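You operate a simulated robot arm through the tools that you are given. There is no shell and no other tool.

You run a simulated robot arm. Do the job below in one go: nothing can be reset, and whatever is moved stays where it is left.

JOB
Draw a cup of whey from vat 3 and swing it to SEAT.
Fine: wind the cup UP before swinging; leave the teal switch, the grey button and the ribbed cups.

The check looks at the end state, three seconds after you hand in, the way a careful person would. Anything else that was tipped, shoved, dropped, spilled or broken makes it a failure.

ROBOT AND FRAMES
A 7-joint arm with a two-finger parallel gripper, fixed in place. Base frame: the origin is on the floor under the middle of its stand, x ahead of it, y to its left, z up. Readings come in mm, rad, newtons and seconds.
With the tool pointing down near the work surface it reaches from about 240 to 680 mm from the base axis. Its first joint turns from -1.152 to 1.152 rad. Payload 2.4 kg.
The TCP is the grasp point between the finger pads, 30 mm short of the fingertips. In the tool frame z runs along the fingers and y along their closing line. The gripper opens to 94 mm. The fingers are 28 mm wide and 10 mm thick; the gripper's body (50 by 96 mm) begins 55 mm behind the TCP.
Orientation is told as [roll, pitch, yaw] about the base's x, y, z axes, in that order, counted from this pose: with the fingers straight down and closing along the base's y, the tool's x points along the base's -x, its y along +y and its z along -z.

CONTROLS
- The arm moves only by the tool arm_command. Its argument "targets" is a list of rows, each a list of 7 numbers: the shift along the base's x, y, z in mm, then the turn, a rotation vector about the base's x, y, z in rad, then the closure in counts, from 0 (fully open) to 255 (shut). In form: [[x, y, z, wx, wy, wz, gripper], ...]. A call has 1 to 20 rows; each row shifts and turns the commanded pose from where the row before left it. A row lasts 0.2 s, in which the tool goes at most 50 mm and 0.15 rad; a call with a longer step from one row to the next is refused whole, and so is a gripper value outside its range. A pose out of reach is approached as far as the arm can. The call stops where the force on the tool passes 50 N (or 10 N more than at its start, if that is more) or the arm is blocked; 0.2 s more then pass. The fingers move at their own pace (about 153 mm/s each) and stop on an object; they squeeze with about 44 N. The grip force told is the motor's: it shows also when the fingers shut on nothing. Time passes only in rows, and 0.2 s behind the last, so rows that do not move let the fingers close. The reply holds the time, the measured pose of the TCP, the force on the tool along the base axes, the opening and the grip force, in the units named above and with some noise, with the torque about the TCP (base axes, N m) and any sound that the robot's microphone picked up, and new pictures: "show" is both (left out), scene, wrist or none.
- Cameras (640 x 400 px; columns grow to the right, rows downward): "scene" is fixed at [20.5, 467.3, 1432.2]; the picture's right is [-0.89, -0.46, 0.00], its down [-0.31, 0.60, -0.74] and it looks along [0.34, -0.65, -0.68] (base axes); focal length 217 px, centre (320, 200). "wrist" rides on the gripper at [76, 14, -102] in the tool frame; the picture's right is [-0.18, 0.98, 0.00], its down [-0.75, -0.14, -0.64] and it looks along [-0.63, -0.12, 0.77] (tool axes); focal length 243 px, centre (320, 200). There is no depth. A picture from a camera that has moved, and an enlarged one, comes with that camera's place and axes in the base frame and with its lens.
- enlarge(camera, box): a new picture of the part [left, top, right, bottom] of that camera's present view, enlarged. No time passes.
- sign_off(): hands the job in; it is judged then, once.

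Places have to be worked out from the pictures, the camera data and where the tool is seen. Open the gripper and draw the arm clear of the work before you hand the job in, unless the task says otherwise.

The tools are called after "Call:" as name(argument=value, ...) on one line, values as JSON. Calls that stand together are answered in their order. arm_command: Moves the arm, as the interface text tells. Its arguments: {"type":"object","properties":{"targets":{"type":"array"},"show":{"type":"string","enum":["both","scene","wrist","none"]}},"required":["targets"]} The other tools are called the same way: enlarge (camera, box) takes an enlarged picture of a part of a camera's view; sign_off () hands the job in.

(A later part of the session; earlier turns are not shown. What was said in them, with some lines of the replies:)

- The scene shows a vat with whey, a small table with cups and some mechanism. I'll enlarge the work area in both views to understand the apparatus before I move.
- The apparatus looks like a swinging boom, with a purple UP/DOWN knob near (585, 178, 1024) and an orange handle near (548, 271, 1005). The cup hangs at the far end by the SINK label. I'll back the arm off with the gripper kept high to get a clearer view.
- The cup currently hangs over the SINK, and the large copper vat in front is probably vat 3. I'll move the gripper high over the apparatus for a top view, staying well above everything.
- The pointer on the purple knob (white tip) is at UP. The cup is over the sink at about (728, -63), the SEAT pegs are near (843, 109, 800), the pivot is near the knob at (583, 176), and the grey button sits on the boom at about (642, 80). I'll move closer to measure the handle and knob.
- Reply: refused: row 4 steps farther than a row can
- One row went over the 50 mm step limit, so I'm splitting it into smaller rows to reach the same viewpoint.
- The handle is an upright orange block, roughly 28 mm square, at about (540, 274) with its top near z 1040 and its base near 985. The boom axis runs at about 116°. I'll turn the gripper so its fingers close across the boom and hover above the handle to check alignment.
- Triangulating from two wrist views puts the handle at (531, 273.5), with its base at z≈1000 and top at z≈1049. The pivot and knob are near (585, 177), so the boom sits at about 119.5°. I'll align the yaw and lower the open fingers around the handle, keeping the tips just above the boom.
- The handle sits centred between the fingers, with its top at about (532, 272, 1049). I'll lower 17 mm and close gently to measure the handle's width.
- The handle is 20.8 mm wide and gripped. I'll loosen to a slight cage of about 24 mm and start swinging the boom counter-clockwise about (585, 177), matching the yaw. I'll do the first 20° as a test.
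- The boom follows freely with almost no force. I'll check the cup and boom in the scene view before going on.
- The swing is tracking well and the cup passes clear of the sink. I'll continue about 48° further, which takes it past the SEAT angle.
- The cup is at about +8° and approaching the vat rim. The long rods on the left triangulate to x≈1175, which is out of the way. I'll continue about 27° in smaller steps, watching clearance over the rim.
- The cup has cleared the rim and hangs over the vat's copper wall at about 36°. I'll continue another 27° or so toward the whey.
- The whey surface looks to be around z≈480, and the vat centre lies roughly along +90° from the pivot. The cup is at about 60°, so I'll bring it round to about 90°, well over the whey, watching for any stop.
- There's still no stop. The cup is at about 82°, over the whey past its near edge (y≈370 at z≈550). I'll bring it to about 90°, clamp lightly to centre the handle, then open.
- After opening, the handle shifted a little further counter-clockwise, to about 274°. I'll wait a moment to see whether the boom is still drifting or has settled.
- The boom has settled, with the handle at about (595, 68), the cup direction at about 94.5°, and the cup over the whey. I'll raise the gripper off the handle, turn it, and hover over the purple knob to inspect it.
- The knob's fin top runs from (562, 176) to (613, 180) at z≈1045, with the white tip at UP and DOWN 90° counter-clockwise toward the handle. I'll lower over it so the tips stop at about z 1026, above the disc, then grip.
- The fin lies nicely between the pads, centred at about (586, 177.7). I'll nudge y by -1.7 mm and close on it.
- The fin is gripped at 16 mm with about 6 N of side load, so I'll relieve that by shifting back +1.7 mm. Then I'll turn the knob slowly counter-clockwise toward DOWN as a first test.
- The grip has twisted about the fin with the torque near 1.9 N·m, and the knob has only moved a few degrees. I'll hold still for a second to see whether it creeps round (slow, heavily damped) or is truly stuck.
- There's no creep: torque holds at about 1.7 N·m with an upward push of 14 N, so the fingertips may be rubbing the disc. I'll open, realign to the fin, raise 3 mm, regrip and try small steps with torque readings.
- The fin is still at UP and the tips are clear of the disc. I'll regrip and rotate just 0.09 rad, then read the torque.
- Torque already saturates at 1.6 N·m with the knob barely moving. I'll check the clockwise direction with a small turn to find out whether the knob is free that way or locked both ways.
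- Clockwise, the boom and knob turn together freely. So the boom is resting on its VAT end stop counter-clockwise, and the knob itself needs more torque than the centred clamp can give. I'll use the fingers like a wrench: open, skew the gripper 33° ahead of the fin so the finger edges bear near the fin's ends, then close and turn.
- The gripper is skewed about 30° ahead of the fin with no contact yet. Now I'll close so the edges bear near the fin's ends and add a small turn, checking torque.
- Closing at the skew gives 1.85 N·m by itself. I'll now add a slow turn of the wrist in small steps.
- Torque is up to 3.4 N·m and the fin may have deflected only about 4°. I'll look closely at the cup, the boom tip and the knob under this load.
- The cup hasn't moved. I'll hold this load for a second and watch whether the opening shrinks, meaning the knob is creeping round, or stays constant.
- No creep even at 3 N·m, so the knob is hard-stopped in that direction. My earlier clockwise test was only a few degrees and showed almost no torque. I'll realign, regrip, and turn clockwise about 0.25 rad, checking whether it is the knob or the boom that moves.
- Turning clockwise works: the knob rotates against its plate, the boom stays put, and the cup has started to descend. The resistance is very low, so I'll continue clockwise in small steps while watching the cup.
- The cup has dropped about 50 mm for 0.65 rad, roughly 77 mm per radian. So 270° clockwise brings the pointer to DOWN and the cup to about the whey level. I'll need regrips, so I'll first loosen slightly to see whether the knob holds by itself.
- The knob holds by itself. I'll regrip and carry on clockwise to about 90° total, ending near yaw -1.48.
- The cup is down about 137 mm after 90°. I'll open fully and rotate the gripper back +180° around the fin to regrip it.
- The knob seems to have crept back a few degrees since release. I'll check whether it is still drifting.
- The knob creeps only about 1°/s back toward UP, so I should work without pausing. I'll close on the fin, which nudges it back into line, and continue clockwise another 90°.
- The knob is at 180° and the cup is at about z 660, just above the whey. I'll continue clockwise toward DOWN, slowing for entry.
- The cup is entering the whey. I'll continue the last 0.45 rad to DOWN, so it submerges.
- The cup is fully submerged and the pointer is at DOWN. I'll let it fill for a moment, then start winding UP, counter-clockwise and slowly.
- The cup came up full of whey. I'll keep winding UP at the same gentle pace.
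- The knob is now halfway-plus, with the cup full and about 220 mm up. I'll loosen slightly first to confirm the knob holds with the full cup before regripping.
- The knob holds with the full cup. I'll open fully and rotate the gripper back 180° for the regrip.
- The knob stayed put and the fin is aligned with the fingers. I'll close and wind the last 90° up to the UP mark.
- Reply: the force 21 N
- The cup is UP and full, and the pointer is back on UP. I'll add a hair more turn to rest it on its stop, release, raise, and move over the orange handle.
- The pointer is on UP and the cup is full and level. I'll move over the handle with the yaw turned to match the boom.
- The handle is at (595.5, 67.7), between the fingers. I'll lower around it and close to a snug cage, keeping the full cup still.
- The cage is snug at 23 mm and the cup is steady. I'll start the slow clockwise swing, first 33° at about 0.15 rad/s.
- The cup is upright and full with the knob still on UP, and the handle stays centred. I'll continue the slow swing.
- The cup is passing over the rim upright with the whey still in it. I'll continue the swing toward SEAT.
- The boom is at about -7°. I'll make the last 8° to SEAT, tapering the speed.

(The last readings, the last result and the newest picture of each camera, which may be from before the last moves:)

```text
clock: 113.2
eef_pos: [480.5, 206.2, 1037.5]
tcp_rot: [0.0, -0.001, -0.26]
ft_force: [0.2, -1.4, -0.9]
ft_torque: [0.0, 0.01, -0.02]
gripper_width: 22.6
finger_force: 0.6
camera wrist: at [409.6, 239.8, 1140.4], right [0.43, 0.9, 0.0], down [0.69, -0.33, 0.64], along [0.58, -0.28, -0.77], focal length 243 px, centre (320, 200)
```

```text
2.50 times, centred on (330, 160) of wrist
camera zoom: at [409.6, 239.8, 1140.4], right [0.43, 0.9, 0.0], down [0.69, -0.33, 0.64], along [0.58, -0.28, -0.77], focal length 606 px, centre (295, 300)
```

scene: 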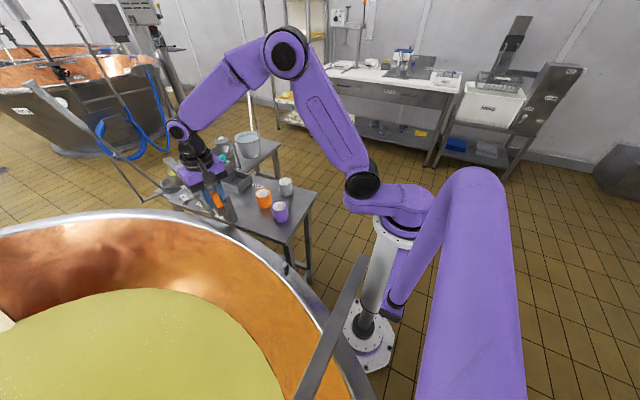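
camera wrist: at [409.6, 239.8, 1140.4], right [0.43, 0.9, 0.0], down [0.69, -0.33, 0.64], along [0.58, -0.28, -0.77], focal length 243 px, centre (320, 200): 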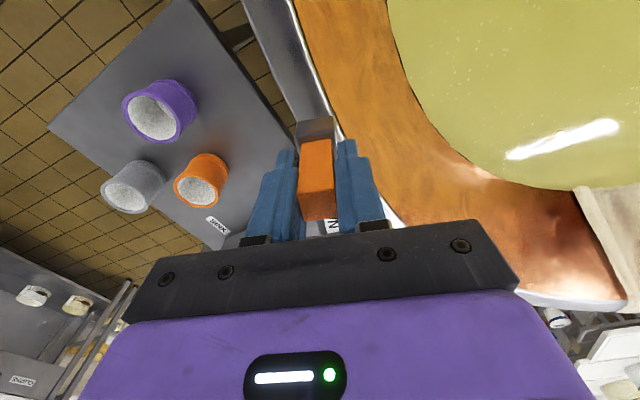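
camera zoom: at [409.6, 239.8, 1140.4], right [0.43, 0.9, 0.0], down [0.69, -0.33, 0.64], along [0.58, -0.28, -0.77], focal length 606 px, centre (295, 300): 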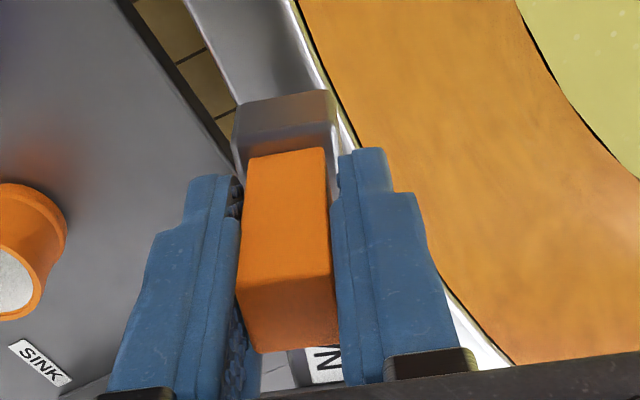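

The boom is now at about -14.5 to -15° with the cup over the SEAT area. I'll open gradually so the boom can settle, then lift clear.

Call:
arm_command(targets=[[0, 0, 0, 0, 0, 0, 190], [0, 0, 0, 0, 0, 0, 185], [0, 0, 0, 0, 0, 0, 180], [0, 0, 0, 0, 0, 0, 170], [0, 0, 0, 0, 0, 0, 150], [0, 0, 0, 0, 0, 0, 100], [0, 0, 0, 0, 0, 0, 50], [0, 0, 0, 0, 0, 0, 0], [0, 0, 0, 0, 0, 0, 0]])

Call:
enlarge(camera="wrist", box=[230, 80, 430, 240])

Call:
enlarge(camera="scene", box=[130, 130, 250, 220])

```text
clock: 115.2
eef_pos: [480.1, 206.9, 1039.0]
tcp_rot: [0.0, -0.002, -0.258]
ft_force: [-0.2, -0.8, 0.3]
ft_torque: [0.01, 0.02, 0.01]
gripper_width: 94.0
finger_force: 0.1
camera wrist: at [409.6, 239.8, 1140.5], right [0.43, 0.9, 0.0], down [0.69, -0.33, 0.64], along [0.58, -0.28, -0.77], focal length 243 px, centre (320, 200)
```

scene: 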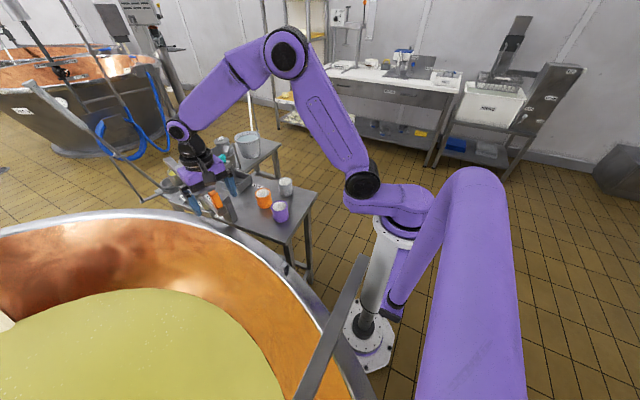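
wrist: 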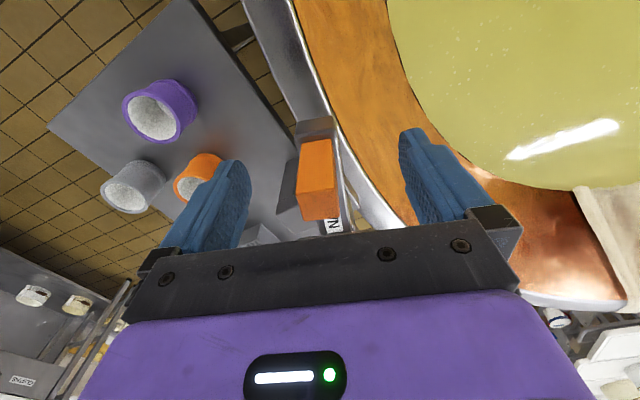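

```text
2.50 times, centred on (330, 160) of wrist
camera zoom: at [409.6, 239.8, 1140.5], right [0.43, 0.9, 0.0], down [0.69, -0.33, 0.64], along [0.58, -0.28, -0.77], focal length 606 px, centre (295, 300)
```

zoom: 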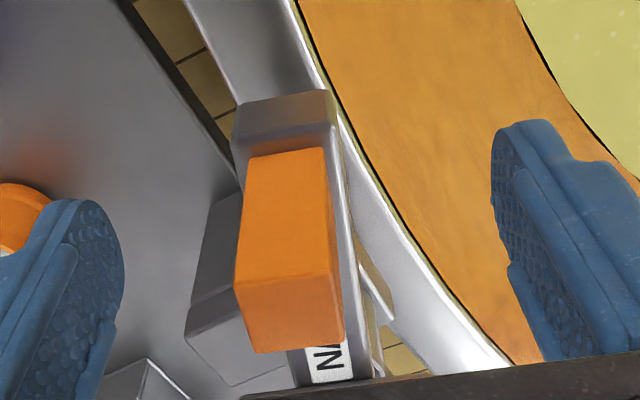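

```text
4.44 times, centred on (190, 175) of scene
camera zoom: at [20.5, 467.3, 1432.2], right [-0.89, -0.46, 0.0], down [-0.31, 0.6, -0.74], along [0.34, -0.65, -0.68], focal length 966 px, centre (898, 311)
```

zoom: 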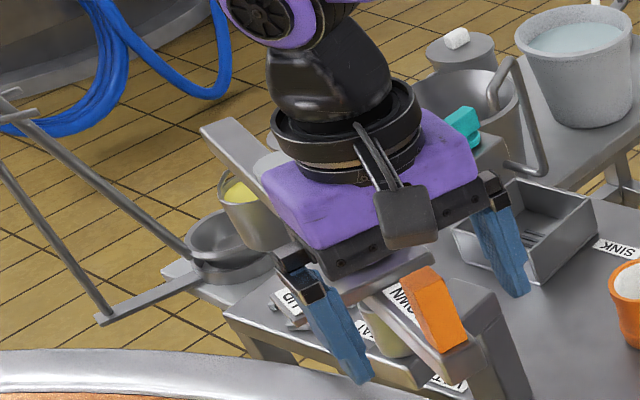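

The boom stayed where I left it. I'll raise the gripper straight up and back off to view the cup over the SEAT pegs.

Call:
arm_command(targets=[[0, 0, 20, 0, 0, 0, 0], [0, 0, 35, 0, 0, 0, 0], [0, 0, 45, 0, 0, 0, 0], [10, -20, 40, 0, 0, 0.06, 0], [10, -30, 30, 0, 0, 0.1, 0], [10, -30, 20, 0, 0, 0.1, 0], [10, -10, 0, 0, 0, 0, 0]])

Call:
enlarge(camera="wrist", box=[220, 60, 440, 220])

Call:
enlarge(camera="scene", box=[130, 130, 250, 220])

```text
clock: 116.8
eef_pos: [518.6, 119.2, 1228.5]
tcp_rot: [0.0, 0.0, 0.004]
ft_force: [0.8, 0.8, -0.1]
ft_torque: [-0.02, 0.04, 0.0]
gripper_width: 93.9
finger_force: 0.1
camera wrist: at [442.0, 132.4, 1330.2], right [0.18, 0.98, 0.0], down [0.75, -0.14, 0.64], along [0.63, -0.12, -0.77], focal length 243 px, centre (320, 200)
```

scene: 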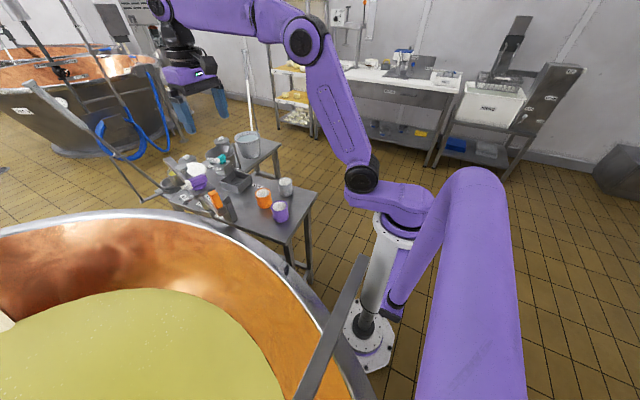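
wrist: 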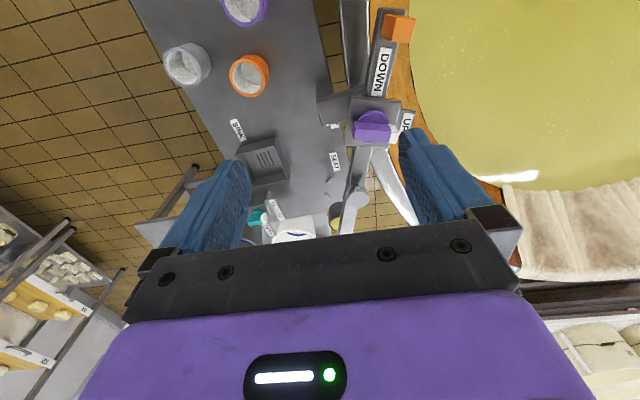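

```text
2.50 times, centred on (330, 140) of wrist
camera zoom: at [442.0, 132.4, 1330.2], right [0.18, 0.98, 0.0], down [0.75, -0.14, 0.64], along [0.63, -0.12, -0.77], focal length 606 px, centre (295, 350)
```

zoom: 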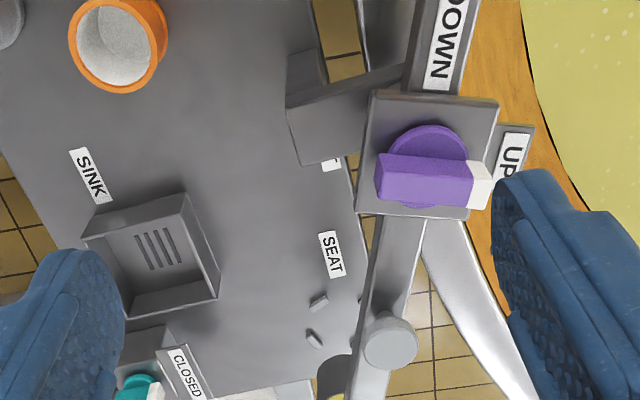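

```text
4.44 times, centred on (190, 175) of scene
camera zoom: at [20.5, 467.3, 1432.2], right [-0.89, -0.46, 0.0], down [-0.31, 0.6, -0.74], along [0.34, -0.65, -0.68], focal length 966 px, centre (898, 311)
```

zoom: 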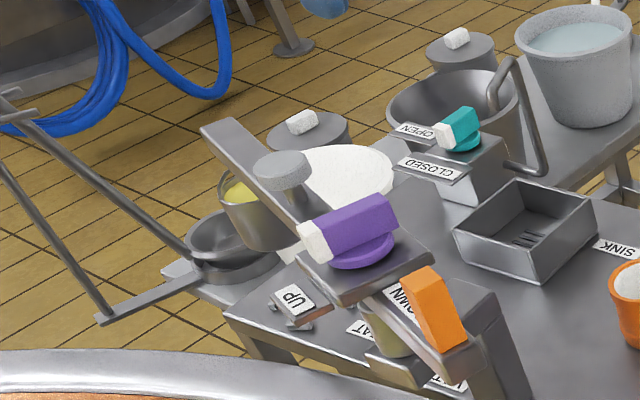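

The boom rests at roughly -15 to -16° with the knob on UP. I'll move forward at height to see the cup relative to the four SEAT pegs.

Call:
arm_command(targets=[[20, -2, 8, 0, 0, 0, 0], [20, -2, 8, 0, 0, 0, 0], [20, -2, 8, 0, 0, 0, 0], [20, -2, 5, 0, 0, 0, 0], [0, 0, 0, 0, 0, 0, 0]])

Call:
enlarge(camera="wrist", box=[240, 80, 420, 230])

Call:
enlarge(camera="scene", box=[140, 140, 220, 210])

```text
clock: 118.0
eef_pos: [576.0, 112.0, 1250.9]
tcp_rot: [0.0, 0.001, 0.003]
ft_force: [-0.6, 0.2, 0.0]
ft_torque: [0.01, 0.01, 0.04]
gripper_width: 94.0
finger_force: 0.0
out of reach, approached as far as the arm can: row 3, 4
camera wrist: at [499.4, 125.2, 1353.5], right [0.18, 0.98, 0.0], down [0.75, -0.14, 0.64], along [0.63, -0.12, -0.77], focal length 243 px, centre (320, 200)
```

scene: 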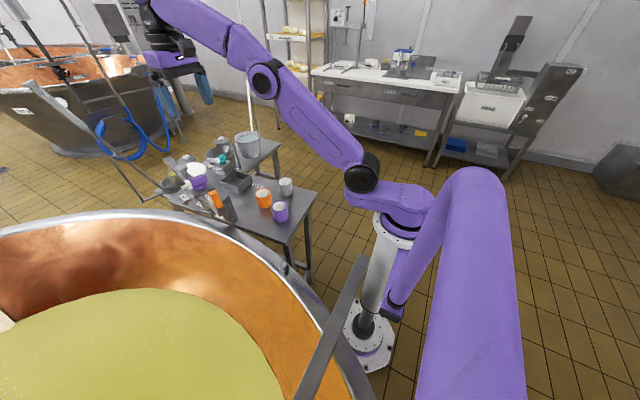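
wrist: 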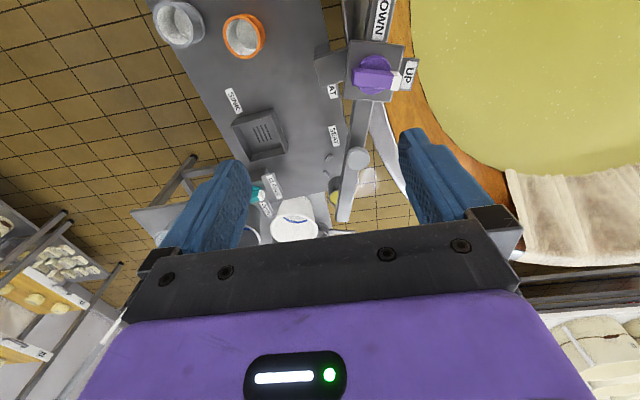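

```text
2.67 times, centred on (330, 155) of wrist
camera zoom: at [499.4, 125.2, 1353.5], right [0.18, 0.98, 0.0], down [0.75, -0.14, 0.64], along [0.63, -0.12, -0.77], focal length 647 px, centre (293, 320)
```

zoom: 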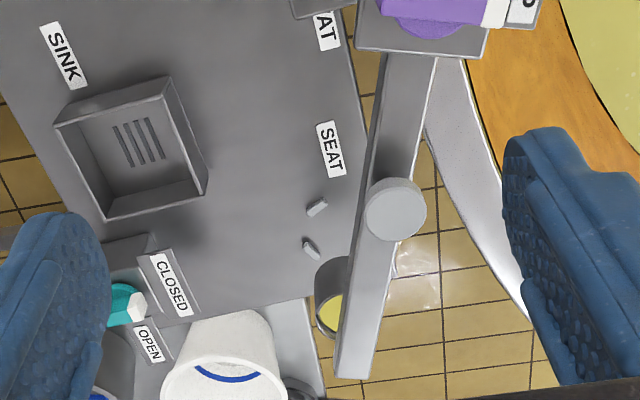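

```text
5.71 times, centred on (180, 175) of scene
camera zoom: at [20.5, 467.3, 1432.2], right [-0.89, -0.46, 0.0], down [-0.31, 0.6, -0.74], along [0.34, -0.65, -0.68], focal length 1241 px, centre (1120, 343)
```

zoom: 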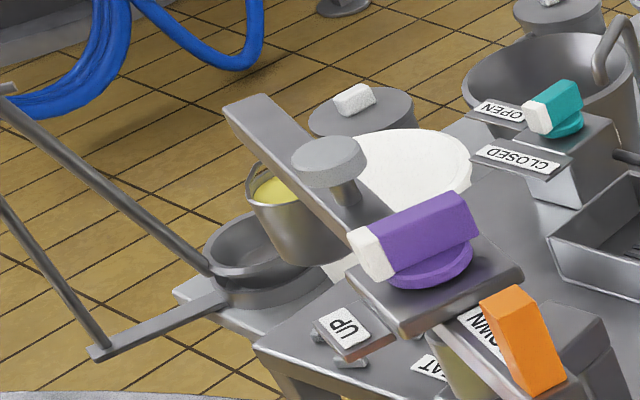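

The cup, full of whey, is at about (839, 113), directly over the SEAT pegs at (843, 110). The boom measures about -15° and the knob is on UP. I'll now draw the arm back well clear of the apparatus.

Call:
arm_command(targets=[[-35, 0, 5, 0, 0, 0, 0], [-35, 0, 5, 0, 0, 0, 0], [-35, 0, 5, 0, 0, 0, 0], [-35, 0, 5, 0, 0, 0, 0], [-35, 0, 0, 0, 0, 0, 0], [-30, 0, 0, 0, 0, 0, 0], [0, 0, 0, 0, 0, 0, 0], [0, 0, 0, 0, 0, 0, 0], [0, 0, 0, 0, 0, 0, 0], [0, 0, 0, 0, 0, 0, 0]])

Call:
enlarge(camera="scene", box=[130, 130, 310, 240])

Call:
enlarge(camera="scene", box=[140, 140, 220, 210])

Call:
enlarge(camera="wrist", box=[220, 60, 440, 240])

```text
clock: 120.2
eef_pos: [373.2, 112.8, 1271.4]
tcp_rot: [0.003, -0.001, 0.002]
ft_force: [-0.1, -0.2, -0.7]
ft_torque: [0.0, -0.01, 0.0]
gripper_width: 94.2
finger_force: 0.1
camera wrist: at [296.8, 125.4, 1373.9], right [0.18, 0.98, 0.0], down [0.75, -0.14, 0.64], along [0.63, -0.12, -0.77], focal length 243 px, centre (320, 200)
```

scene: 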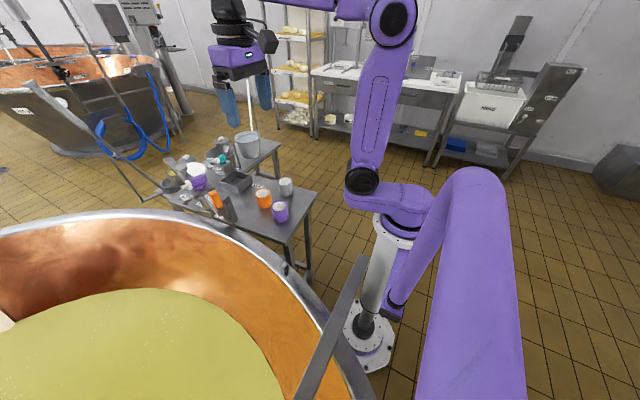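
wrist: 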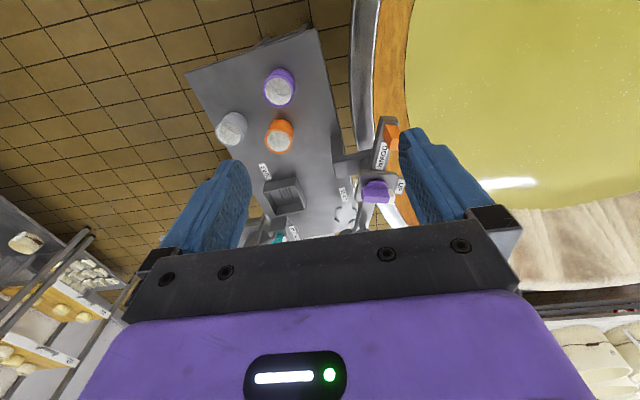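

```text
3.56 times, centred on (220, 185) of scene
camera zoom: at [20.5, 467.3, 1432.2], right [-0.89, -0.46, 0.0], down [-0.31, 0.6, -0.74], along [0.34, -0.65, -0.68], focal length 772 px, centre (676, 253)
```

zoom: 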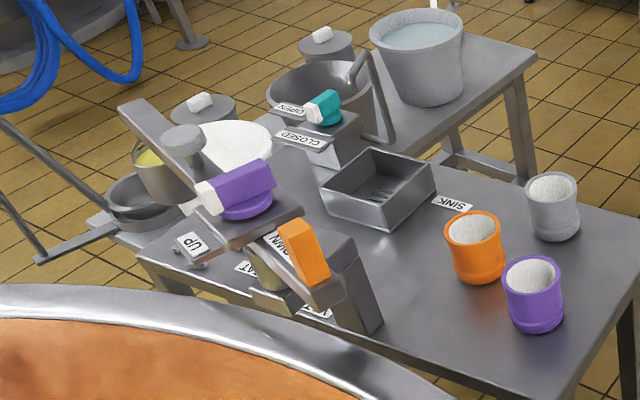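

```text
5.71 times, centred on (180, 175) of scene
camera zoom: at [20.5, 467.3, 1432.2], right [-0.89, -0.46, 0.0], down [-0.31, 0.6, -0.74], along [0.34, -0.65, -0.68], focal length 1241 px, centre (1120, 343)
```

zoom: 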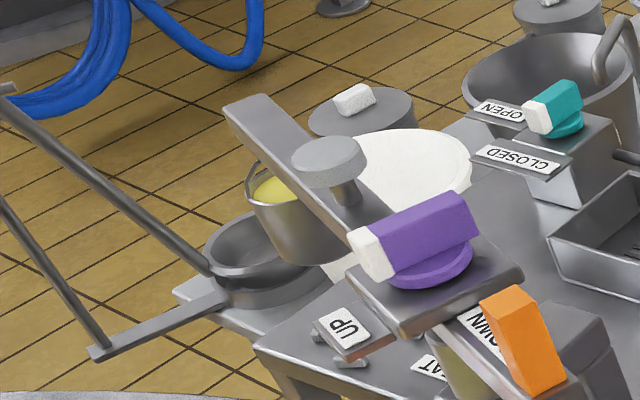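

```text
2.22 times, centred on (330, 150) of wrist
camera zoom: at [296.8, 125.4, 1373.9], right [0.18, 0.98, 0.0], down [0.75, -0.14, 0.64], along [0.63, -0.12, -0.77], focal length 539 px, centre (298, 311)
```

zoom: 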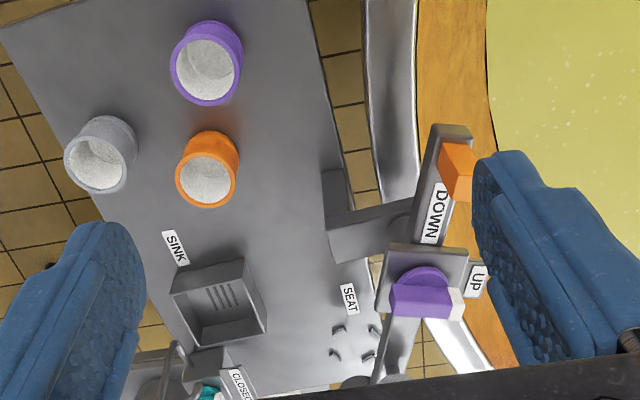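

Nothing changed over the last seconds:
- The full cup hangs over the SEAT pegs with the knob on UP.
- The teal switch, the grey button and the three ribbed cups are untouched, and I see no spill.
- The gripper is open and clear, so I'm handing the job in.

Call:
sign_off()

```text
The job is handed in.
```

I drew a full cup of whey from the copper vat at the boom's VAT position, wound it UP, and swung it slowly to SEAT. Then I handed the job in.

- **Final position:** the cup hangs over the four SEAT pegs with the knob on UP. My estimate puts it within about 5 mm of the pegs' centre. I left it wound up and did not lower it onto the pegs.
- **Left alone:** the teal switch, the grey button and the ribbed cups were not touched. I saw no spilled whey in the last pictures.
- **Vat number:** I never saw a number on that vat. I took it as vat 3 because it was the only vat the boom could reach; the far one is marked VAT 5.
- **Knob:** it winds DOWN clockwise through 270°. I first tried it the other way, against its stop, with up to about 3.4 N·m. Afterwards it turned normally and I saw no damage.
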